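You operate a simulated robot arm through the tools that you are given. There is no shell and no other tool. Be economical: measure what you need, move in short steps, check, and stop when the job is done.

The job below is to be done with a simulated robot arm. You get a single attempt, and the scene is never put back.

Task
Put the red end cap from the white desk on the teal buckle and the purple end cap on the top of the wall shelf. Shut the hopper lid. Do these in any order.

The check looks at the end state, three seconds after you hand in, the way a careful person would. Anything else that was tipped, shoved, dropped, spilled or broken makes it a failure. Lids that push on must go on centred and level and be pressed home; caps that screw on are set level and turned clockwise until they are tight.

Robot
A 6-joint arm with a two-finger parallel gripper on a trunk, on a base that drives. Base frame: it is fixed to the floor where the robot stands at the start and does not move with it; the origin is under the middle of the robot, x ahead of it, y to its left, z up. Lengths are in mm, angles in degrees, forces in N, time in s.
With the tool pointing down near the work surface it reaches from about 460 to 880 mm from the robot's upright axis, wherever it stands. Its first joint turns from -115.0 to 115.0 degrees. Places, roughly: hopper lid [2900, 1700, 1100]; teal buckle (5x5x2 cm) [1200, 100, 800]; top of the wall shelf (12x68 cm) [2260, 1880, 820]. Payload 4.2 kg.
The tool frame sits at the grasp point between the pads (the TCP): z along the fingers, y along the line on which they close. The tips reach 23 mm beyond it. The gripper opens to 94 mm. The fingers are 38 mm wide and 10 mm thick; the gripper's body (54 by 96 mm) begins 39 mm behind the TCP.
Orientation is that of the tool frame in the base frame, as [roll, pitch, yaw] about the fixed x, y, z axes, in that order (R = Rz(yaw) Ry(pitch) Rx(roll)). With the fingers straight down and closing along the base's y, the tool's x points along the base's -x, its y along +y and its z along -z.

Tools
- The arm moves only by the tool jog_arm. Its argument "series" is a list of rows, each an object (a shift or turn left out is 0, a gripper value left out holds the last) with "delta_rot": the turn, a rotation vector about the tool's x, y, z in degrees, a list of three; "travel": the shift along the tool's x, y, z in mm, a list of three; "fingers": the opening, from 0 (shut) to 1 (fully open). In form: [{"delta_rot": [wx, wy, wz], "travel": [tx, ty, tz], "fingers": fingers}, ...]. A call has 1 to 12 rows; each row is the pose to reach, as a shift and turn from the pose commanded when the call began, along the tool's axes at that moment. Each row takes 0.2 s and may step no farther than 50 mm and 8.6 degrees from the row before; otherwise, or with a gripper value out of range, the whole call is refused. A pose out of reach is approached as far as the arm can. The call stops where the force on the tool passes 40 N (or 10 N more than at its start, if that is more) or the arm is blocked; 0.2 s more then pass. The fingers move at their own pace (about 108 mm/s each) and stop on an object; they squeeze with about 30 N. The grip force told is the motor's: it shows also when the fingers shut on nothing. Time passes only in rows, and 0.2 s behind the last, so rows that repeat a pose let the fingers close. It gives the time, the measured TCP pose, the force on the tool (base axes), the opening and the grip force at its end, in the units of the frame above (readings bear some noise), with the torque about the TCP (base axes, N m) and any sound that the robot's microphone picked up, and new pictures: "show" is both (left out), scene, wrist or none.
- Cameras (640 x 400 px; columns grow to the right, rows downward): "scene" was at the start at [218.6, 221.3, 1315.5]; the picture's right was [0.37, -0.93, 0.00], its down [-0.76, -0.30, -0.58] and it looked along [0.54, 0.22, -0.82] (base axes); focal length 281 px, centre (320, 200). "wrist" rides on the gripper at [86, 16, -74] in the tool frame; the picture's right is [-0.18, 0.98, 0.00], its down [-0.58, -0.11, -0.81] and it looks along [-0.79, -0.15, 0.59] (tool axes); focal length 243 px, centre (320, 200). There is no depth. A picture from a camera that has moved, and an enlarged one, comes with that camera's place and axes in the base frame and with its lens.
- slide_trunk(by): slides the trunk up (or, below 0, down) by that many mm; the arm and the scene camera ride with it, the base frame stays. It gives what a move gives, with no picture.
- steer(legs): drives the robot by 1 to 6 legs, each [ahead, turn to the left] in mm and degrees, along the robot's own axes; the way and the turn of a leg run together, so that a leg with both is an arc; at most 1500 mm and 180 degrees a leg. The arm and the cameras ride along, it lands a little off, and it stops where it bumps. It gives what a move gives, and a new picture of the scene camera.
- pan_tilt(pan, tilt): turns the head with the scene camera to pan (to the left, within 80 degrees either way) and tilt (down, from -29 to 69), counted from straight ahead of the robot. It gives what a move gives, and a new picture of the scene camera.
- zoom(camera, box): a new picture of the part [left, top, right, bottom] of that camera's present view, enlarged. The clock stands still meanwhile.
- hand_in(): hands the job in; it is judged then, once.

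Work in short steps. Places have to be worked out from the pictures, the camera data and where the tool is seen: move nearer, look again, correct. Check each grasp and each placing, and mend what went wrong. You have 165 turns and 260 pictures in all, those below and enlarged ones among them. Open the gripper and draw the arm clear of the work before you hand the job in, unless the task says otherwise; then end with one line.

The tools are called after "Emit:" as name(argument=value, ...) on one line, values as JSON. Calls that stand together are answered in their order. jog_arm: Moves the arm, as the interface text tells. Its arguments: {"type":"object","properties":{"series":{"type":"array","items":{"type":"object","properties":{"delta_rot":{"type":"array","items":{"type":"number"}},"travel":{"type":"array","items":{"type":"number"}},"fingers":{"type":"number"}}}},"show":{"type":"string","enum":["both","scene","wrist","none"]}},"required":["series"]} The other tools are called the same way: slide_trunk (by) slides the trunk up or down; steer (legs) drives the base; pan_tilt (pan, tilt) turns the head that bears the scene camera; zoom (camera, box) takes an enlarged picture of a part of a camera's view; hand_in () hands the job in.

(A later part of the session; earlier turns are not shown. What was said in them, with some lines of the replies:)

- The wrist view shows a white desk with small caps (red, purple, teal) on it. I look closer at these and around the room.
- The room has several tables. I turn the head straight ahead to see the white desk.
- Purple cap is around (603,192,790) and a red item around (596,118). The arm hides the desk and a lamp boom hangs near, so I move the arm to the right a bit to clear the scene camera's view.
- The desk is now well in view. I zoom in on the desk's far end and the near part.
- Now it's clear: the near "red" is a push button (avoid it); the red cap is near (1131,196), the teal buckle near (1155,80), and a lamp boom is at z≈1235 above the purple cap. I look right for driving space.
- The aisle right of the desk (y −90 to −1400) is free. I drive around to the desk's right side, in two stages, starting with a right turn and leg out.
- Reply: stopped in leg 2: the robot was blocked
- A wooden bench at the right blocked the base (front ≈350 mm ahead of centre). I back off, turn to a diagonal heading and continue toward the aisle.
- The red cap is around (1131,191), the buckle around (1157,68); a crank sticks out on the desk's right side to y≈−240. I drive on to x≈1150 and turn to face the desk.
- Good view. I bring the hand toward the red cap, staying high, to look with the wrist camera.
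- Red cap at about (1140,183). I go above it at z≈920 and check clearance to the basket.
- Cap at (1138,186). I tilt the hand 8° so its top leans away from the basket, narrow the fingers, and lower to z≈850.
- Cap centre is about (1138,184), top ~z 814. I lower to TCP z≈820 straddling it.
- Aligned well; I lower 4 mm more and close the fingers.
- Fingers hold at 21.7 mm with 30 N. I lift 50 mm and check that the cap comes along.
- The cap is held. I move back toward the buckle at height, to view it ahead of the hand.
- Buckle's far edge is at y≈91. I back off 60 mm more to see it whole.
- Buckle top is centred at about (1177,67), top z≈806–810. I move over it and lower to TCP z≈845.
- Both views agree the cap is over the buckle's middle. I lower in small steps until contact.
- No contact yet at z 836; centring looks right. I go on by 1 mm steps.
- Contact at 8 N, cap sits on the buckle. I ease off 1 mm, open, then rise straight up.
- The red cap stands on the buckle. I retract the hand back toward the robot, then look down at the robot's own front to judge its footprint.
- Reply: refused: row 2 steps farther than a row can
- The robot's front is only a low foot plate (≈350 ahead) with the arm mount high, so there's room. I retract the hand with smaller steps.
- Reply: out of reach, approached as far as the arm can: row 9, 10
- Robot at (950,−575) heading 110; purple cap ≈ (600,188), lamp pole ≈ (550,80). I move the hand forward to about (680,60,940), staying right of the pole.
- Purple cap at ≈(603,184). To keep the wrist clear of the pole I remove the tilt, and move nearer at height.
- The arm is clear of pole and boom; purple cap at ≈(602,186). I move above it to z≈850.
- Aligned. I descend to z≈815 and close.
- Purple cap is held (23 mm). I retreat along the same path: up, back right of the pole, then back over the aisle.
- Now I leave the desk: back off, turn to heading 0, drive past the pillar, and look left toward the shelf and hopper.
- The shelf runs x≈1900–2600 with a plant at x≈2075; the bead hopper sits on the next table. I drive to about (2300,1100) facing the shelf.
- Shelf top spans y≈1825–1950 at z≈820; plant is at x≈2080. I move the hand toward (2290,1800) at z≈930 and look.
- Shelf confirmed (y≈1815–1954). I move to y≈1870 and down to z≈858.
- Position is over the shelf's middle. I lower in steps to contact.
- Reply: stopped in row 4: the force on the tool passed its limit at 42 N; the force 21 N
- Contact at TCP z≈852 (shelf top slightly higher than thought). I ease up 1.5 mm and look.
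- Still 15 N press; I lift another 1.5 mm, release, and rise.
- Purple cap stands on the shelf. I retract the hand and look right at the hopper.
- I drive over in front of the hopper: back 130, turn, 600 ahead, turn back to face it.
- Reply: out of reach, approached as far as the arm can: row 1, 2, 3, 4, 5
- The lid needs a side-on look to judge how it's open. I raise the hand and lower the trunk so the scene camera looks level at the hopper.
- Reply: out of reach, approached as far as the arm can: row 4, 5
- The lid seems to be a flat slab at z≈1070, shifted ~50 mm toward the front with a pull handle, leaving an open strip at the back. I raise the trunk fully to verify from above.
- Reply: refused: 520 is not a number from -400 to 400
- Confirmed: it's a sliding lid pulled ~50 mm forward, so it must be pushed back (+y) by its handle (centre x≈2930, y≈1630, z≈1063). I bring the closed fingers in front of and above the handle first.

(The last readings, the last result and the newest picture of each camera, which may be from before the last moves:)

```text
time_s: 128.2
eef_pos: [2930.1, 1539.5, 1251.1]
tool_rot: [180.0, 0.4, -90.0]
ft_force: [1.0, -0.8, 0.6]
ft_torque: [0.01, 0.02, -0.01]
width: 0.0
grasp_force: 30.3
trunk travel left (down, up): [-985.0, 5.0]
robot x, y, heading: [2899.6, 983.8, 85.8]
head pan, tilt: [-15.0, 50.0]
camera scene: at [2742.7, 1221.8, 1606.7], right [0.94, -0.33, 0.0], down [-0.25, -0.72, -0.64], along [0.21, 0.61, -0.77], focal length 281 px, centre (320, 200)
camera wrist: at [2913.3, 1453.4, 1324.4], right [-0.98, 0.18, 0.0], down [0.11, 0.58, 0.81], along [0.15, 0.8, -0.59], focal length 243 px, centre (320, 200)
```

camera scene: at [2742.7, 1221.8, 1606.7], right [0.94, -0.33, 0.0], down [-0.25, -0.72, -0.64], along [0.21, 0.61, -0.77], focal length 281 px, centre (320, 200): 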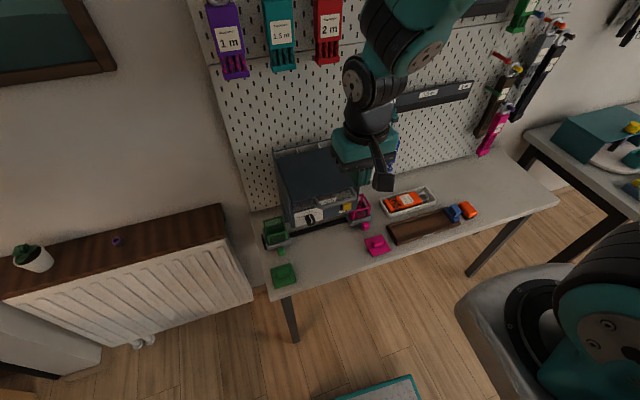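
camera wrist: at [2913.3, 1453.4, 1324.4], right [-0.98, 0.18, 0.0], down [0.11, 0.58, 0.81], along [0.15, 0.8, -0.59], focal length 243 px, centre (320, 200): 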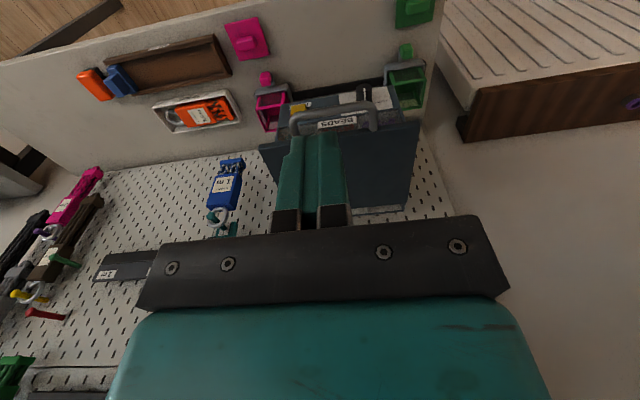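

Handle bar centre ≈(2930,1625). I descend in front of it to TCP z≈1063.

Emit:
jog_arm(series=[{"travel": [0, 0, 48]}, {"travel": [0, 0, 96]}, {"travel": [0, 0, 144]}, {"travel": [0, 0, 188]}])

Emit:
zoom(camera="scene", box=[240, 110, 420, 240])

```text
time_s: 129.2
eef_pos: [2929.1, 1541.5, 1062.4]
tool_rot: [180.0, 0.4, -90.0]
ft_force: [-0.4, -0.1, -0.4]
ft_torque: [-0.01, -0.01, -0.05]
width: 0.0
grasp_force: 29.9
trunk travel left (down, up): [-985.0, 5.0]
robot x, y, heading: [2899.7, 983.2, 85.7]
head pan, tilt: [-15.0, 50.0]
camera scene: at [2742.4, 1221.9, 1606.7], right [0.94, -0.33, 0.0], down [-0.25, -0.72, -0.64], along [0.21, 0.61, -0.77], focal length 281 px, centre (320, 200)
camera wrist: at [2913.6, 1454.8, 1136.7], right [-0.98, 0.18, 0.0], down [0.11, 0.58, 0.81], along [0.15, 0.8, -0.59], focal length 243 px, centre (320, 200)
```

scene: 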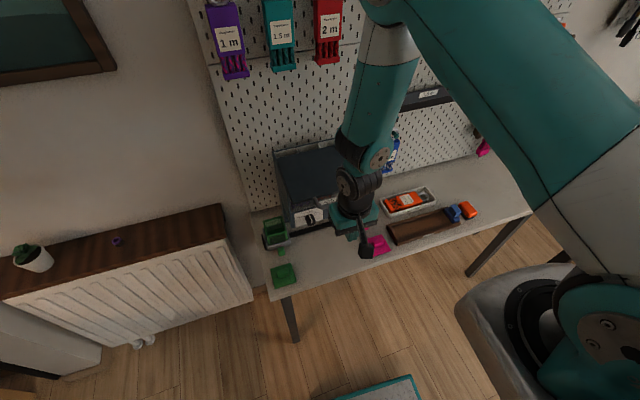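
wrist: 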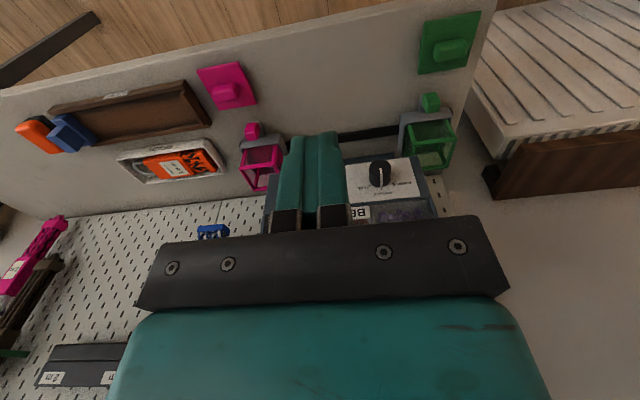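

```text
3.08 times, centred on (330, 175) of scene
camera zoom: at [2742.4, 1221.9, 1606.7], right [0.94, -0.33, 0.0], down [-0.25, -0.72, -0.64], along [0.21, 0.61, -0.77], focal length 863 px, centre (289, 277)
```

zoom: 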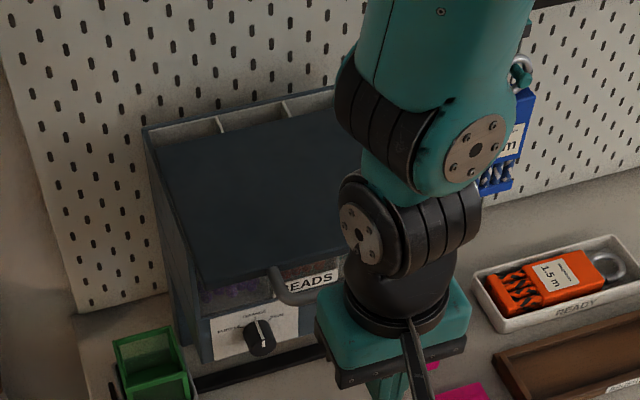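

Clear so far. I move forward toward the handle in small steps; contact expected near TCP y≈1600.

Emit:
jog_arm(series=[{"travel": [-20, 0, 0]}, {"travel": [-40, 0, 0]}, {"travel": [-50, 0, 0]}, {"travel": [-58, 0, 0]}, {"travel": [-64, 0, 0]}, {"travel": [-70, 0, 0]}], show="none")

Emit:
zoom(camera="scene", box=[240, 110, 420, 240])

```text
time_s: 130.6
eef_pos: [2929.1, 1612.4, 1063.6]
tool_rot: [-180.0, 0.3, -90.0]
ft_force: [-0.9, -0.7, 0.4]
ft_torque: [0.02, -0.03, 0.02]
width: 0.0
grasp_force: 29.9
trunk travel left (down, up): [-985.0, 5.0]
robot x, y, heading: [2904.1, 985.7, 85.5]
head pan, tilt: [-15.0, 50.0]
```

```text
3.08 times, centred on (330, 175) of scene
camera zoom: at [2742.3, 1222.2, 1606.6], right [0.94, -0.33, 0.0], down [-0.25, -0.72, -0.64], along [0.21, 0.61, -0.77], focal length 863 px, centre (289, 277)
```

zoom: 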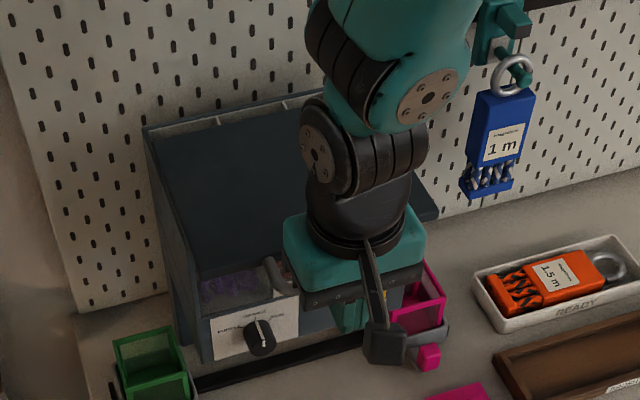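

No force yet. I go on 25 mm in fine steps.

Emit:
jog_arm(series=[{"travel": [-6, 0, 0]}, {"travel": [-12, 0, 0]}, {"travel": [-18, 0, 0]}, {"travel": [-24, 0, 0]}], show="wrist")

Emit:
zoom(camera="scene", box=[240, 110, 420, 240])

```text
time_s: 131.6
eef_pos: [2929.4, 1635.3, 1062.8]
tool_rot: [179.9, 0.3, -89.9]
ft_force: [-0.2, -0.3, 0.0]
ft_torque: [-0.02, -0.01, 0.02]
width: 0.2
grasp_force: 30.1
trunk travel left (down, up): [-985.0, 5.0]
robot x, y, heading: [2902.3, 983.9, 85.8]
head pan, tilt: [-15.0, 50.0]
camera wrist: at [2913.6, 1549.1, 1137.3], right [-0.98, 0.18, 0.0], down [0.11, 0.58, 0.81], along [0.15, 0.8, -0.59], focal length 243 px, centre (320, 200)
```

wrist: 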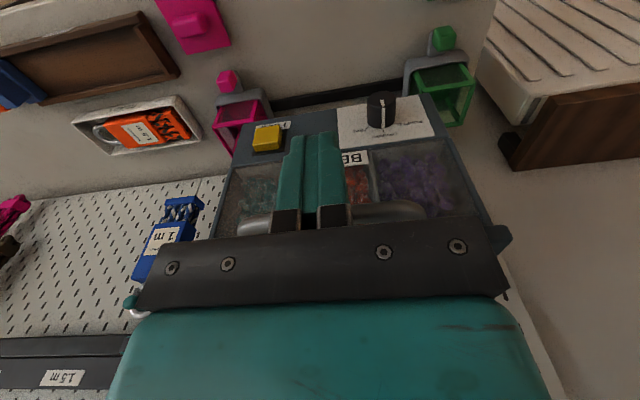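

```text
3.08 times, centred on (330, 175) of scene
camera zoom: at [2742.4, 1222.3, 1606.6], right [0.94, -0.33, 0.0], down [-0.25, -0.72, -0.64], along [0.21, 0.61, -0.77], focal length 863 px, centre (289, 277)
```

zoom: 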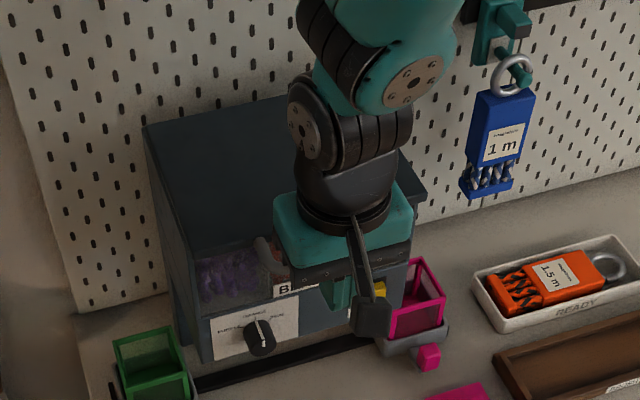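

The lid is sliding back smoothly. I continue until the force shows the stop.

Emit:
jog_arm(series=[{"travel": [-4, 0, 0]}, {"travel": [-8, 0, 0]}, {"travel": [-12, 0, 0]}, {"travel": [-16, 0, 0]}, {"travel": [-20, 0, 0]}], show="none")

Emit:
zoom(camera="scene", box=[240, 110, 420, 240])

```text
time_s: 132.8
eef_pos: [2929.9, 1649.6, 1063.3]
tool_rot: [-180.0, -0.2, -89.8]
ft_force: [1.5, -37.7, 5.1]
ft_torque: [0.25, 0.0, 0.16]
width: 0.0
grasp_force: 29.6
trunk travel left (down, up): [-985.0, 5.0]
robot x, y, heading: [2901.5, 985.7, 85.6]
head pan, tilt: [-15.0, 50.0]
```

```text
3.08 times, centred on (330, 175) of scene
camera zoom: at [2742.5, 1219.5, 1607.1], right [0.94, -0.33, 0.0], down [-0.25, -0.72, -0.64], along [0.21, 0.61, -0.77], focal length 863 px, centre (289, 277)
```

zoom: 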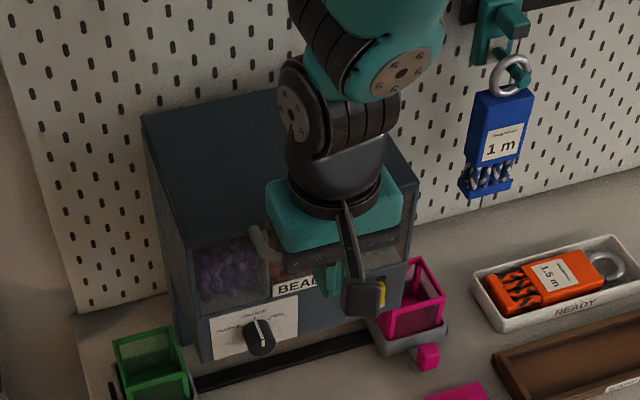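

The stop is reached (38 N) and the back strip is covered. I back away and inspect.

Emit:
jog_arm(series=[{"travel": [20, 0, 0]}, {"travel": [60, 0, 0]}, {"travel": [105, 0, -10]}, {"travel": [120, -30, -45]}, {"travel": [120, -70, -75]}, {"travel": [120, -115, -90]}, {"travel": [120, -160, -100]}], show="scene")

Emit:
zoom(camera="scene", box=[220, 100, 420, 260])

```text
time_s: 134.4
eef_pos: [3090.1, 1535.7, 1162.0]
tool_rot: [179.9, 0.4, -89.8]
ft_force: [-0.3, -0.2, 0.2]
ft_torque: [-0.02, -0.01, 0.01]
width: 0.1
grasp_force: 30.0
trunk travel left (down, up): [-985.0, 5.0]
robot x, y, heading: [2903.3, 985.5, 85.6]
head pan, tilt: [-15.0, 50.0]
camera scene: at [2741.8, 1222.3, 1606.5], right [0.94, -0.33, 0.0], down [-0.25, -0.72, -0.64], along [0.21, 0.61, -0.77], focal length 281 px, centre (320, 200)
```

scene: 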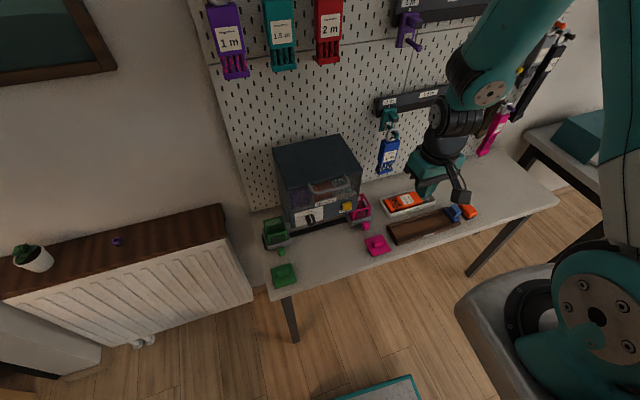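

```text
2.50 times, centred on (320, 180) of scene
camera zoom: at [2741.8, 1222.3, 1606.5], right [0.94, -0.33, 0.0], down [-0.25, -0.72, -0.64], along [0.21, 0.61, -0.77], focal length 701 px, centre (320, 250)
```

zoom: 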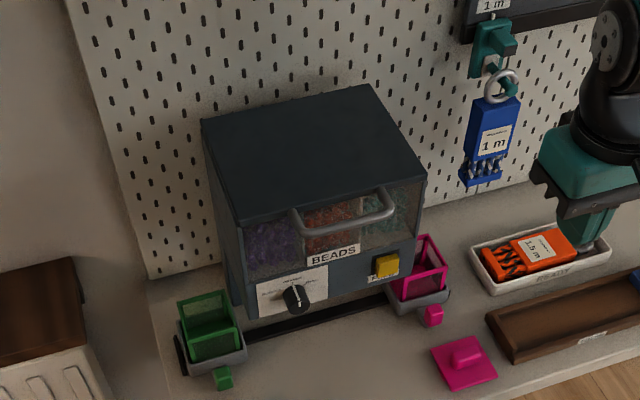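

The lid is shut flush, and the purple cap is still on the shelf. I open the gripper and draw the arm clear up and back.

Emit:
jog_arm(series=[{"travel": [0, 0, -45]}, {"travel": [30, 0, -80], "fingers": 0.5}, {"travel": [60, 0, -110], "fingers": 1}, {"travel": [90, 0, -140], "fingers": 1}, {"travel": [110, 0, -170], "fingers": 1}], show="scene")

Emit:
steer(legs=[[-250, 0]])

```text
time_s: 135.6
eef_pos: [3091.2, 1428.2, 1334.0]
tool_rot: [180.0, 0.2, -89.9]
ft_force: [0.5, 0.4, 0.4]
ft_torque: [-0.05, 0.01, -0.03]
width: 93.9
grasp_force: 0.1
trunk travel left (down, up): [-985.0, 5.0]
robot x, y, heading: [2899.7, 983.3, 85.7]
head pan, tilt: [-15.0, 50.0]
camera scene: at [2742.5, 1222.9, 1606.5], right [0.94, -0.33, 0.0], down [-0.25, -0.72, -0.64], along [0.21, 0.61, -0.77], focal length 281 px, centre (320, 200)
```

scene: 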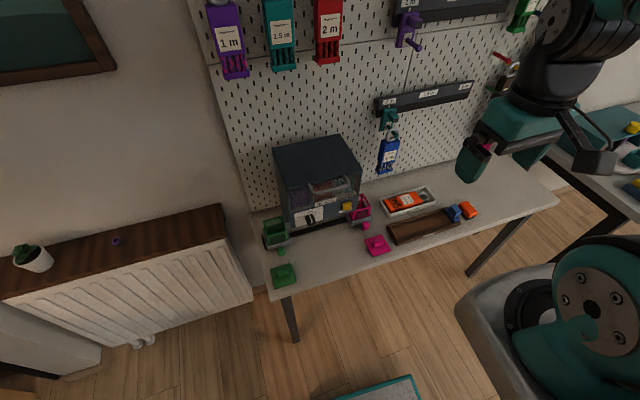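

```text
time_s: 137.4
eef_pos: [3069.7, 1177.9, 1333.5]
tool_rot: [180.0, 0.2, -89.7]
ft_force: [-0.1, 0.0, -0.1]
ft_torque: [-0.03, 0.01, 0.02]
width: 94.0
grasp_force: 0.1
trunk travel left (down, up): [-985.0, 5.0]
robot x, y, heading: [2882.5, 731.0, 85.8]
head pan, tilt: [-15.0, 50.0]
camera scene: at [2722.9, 970.6, 1606.5], right [0.95, -0.33, 0.0], down [-0.25, -0.72, -0.64], along [0.21, 0.61, -0.77], focal length 281 px, centre (320, 200)
```

scene: 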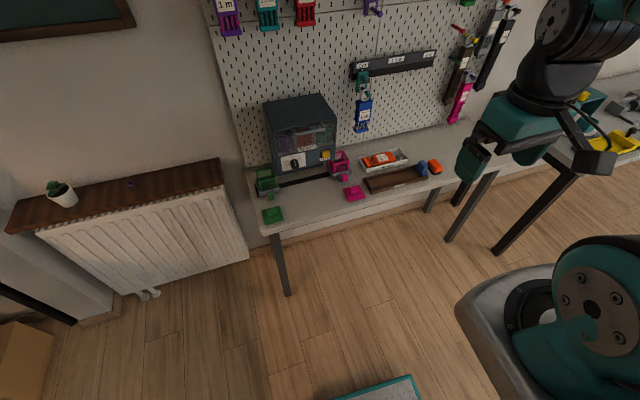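

All clear here. I turn in place to check the desk and the red cap from afar.

Emit:
steer(legs=[[0, 80]])

Emit:
pan_tilt(pan=40, tilt=20)

```text
time_s: 141.3
eef_pos: [2472.6, 988.0, 1333.6]
tool_rot: [-180.0, 0.3, -8.8]
ft_force: [0.1, -0.8, -0.9]
ft_torque: [0.0, 0.03, -0.01]
width: 94.0
grasp_force: 0.1
trunk travel left (down, up): [-985.0, 5.0]
robot x, y, heading: [2883.5, 732.2, 166.8]
head pan, tilt: [-15.0, 50.0]
camera scene: at [2621.2, 612.9, 1606.6], right [0.47, 0.88, 0.0], down [0.68, -0.36, -0.64], along [-0.57, 0.3, -0.77], focal length 281 px, centre (320, 200)
```

scene: 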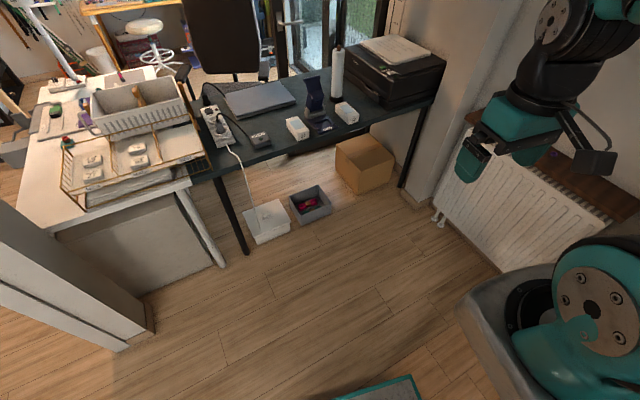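

```text
time_s: 142.5
eef_pos: [2473.1, 987.7, 1331.9]
tool_rot: [180.0, 0.2, -8.7]
ft_force: [-0.5, 0.7, -1.2]
ft_torque: [-0.03, -0.01, 0.0]
width: 93.8
grasp_force: 0.0
trunk travel left (down, up): [-985.0, 5.0]
robot x, y, heading: [2883.2, 731.6, 166.9]
head pan, tilt: [40.0, 20.0]
camera scene: at [2606.1, 534.5, 1652.1], right [-0.45, 0.89, 0.0], down [0.31, 0.15, -0.94], along [-0.84, -0.42, -0.34], focal length 281 px, centre (320, 200)
```

scene: 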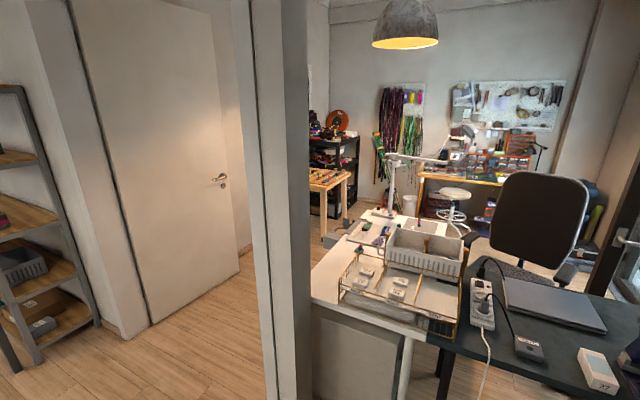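

Emit:
zoom(camera="scene", box=[300, 150, 428, 280])

```text
3.08 times, centred on (364, 215) of scene
camera zoom: at [2606.1, 534.5, 1652.1], right [-0.45, 0.89, 0.0], down [0.31, 0.15, -0.94], along [-0.84, -0.42, -0.34], focal length 863 px, centre (185, 154)
```

zoom: 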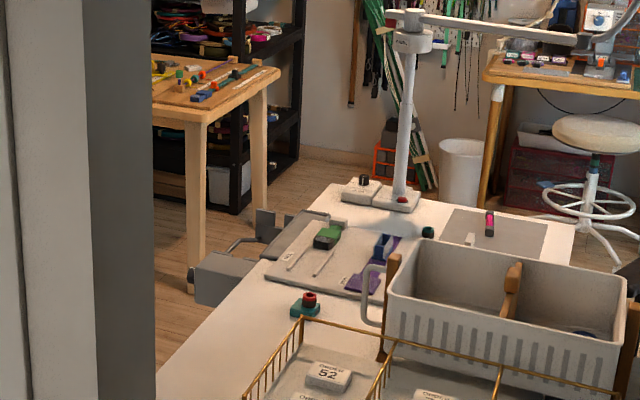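

The red cap is standing on the teal buckle, and the bench I bumped earlier looks undisturbed. The gripper is open and the arm is clear, so I hand in.

Emit:
hand_in()

```text
The job is handed in.
```

The red end cap stands on the teal buckle, the purple end cap stands on the wall shelf, and the hopper lid is slid shut against its stop. The base bumped a wooden bench once early on, and the bench looked undisturbed from a distance afterwards.
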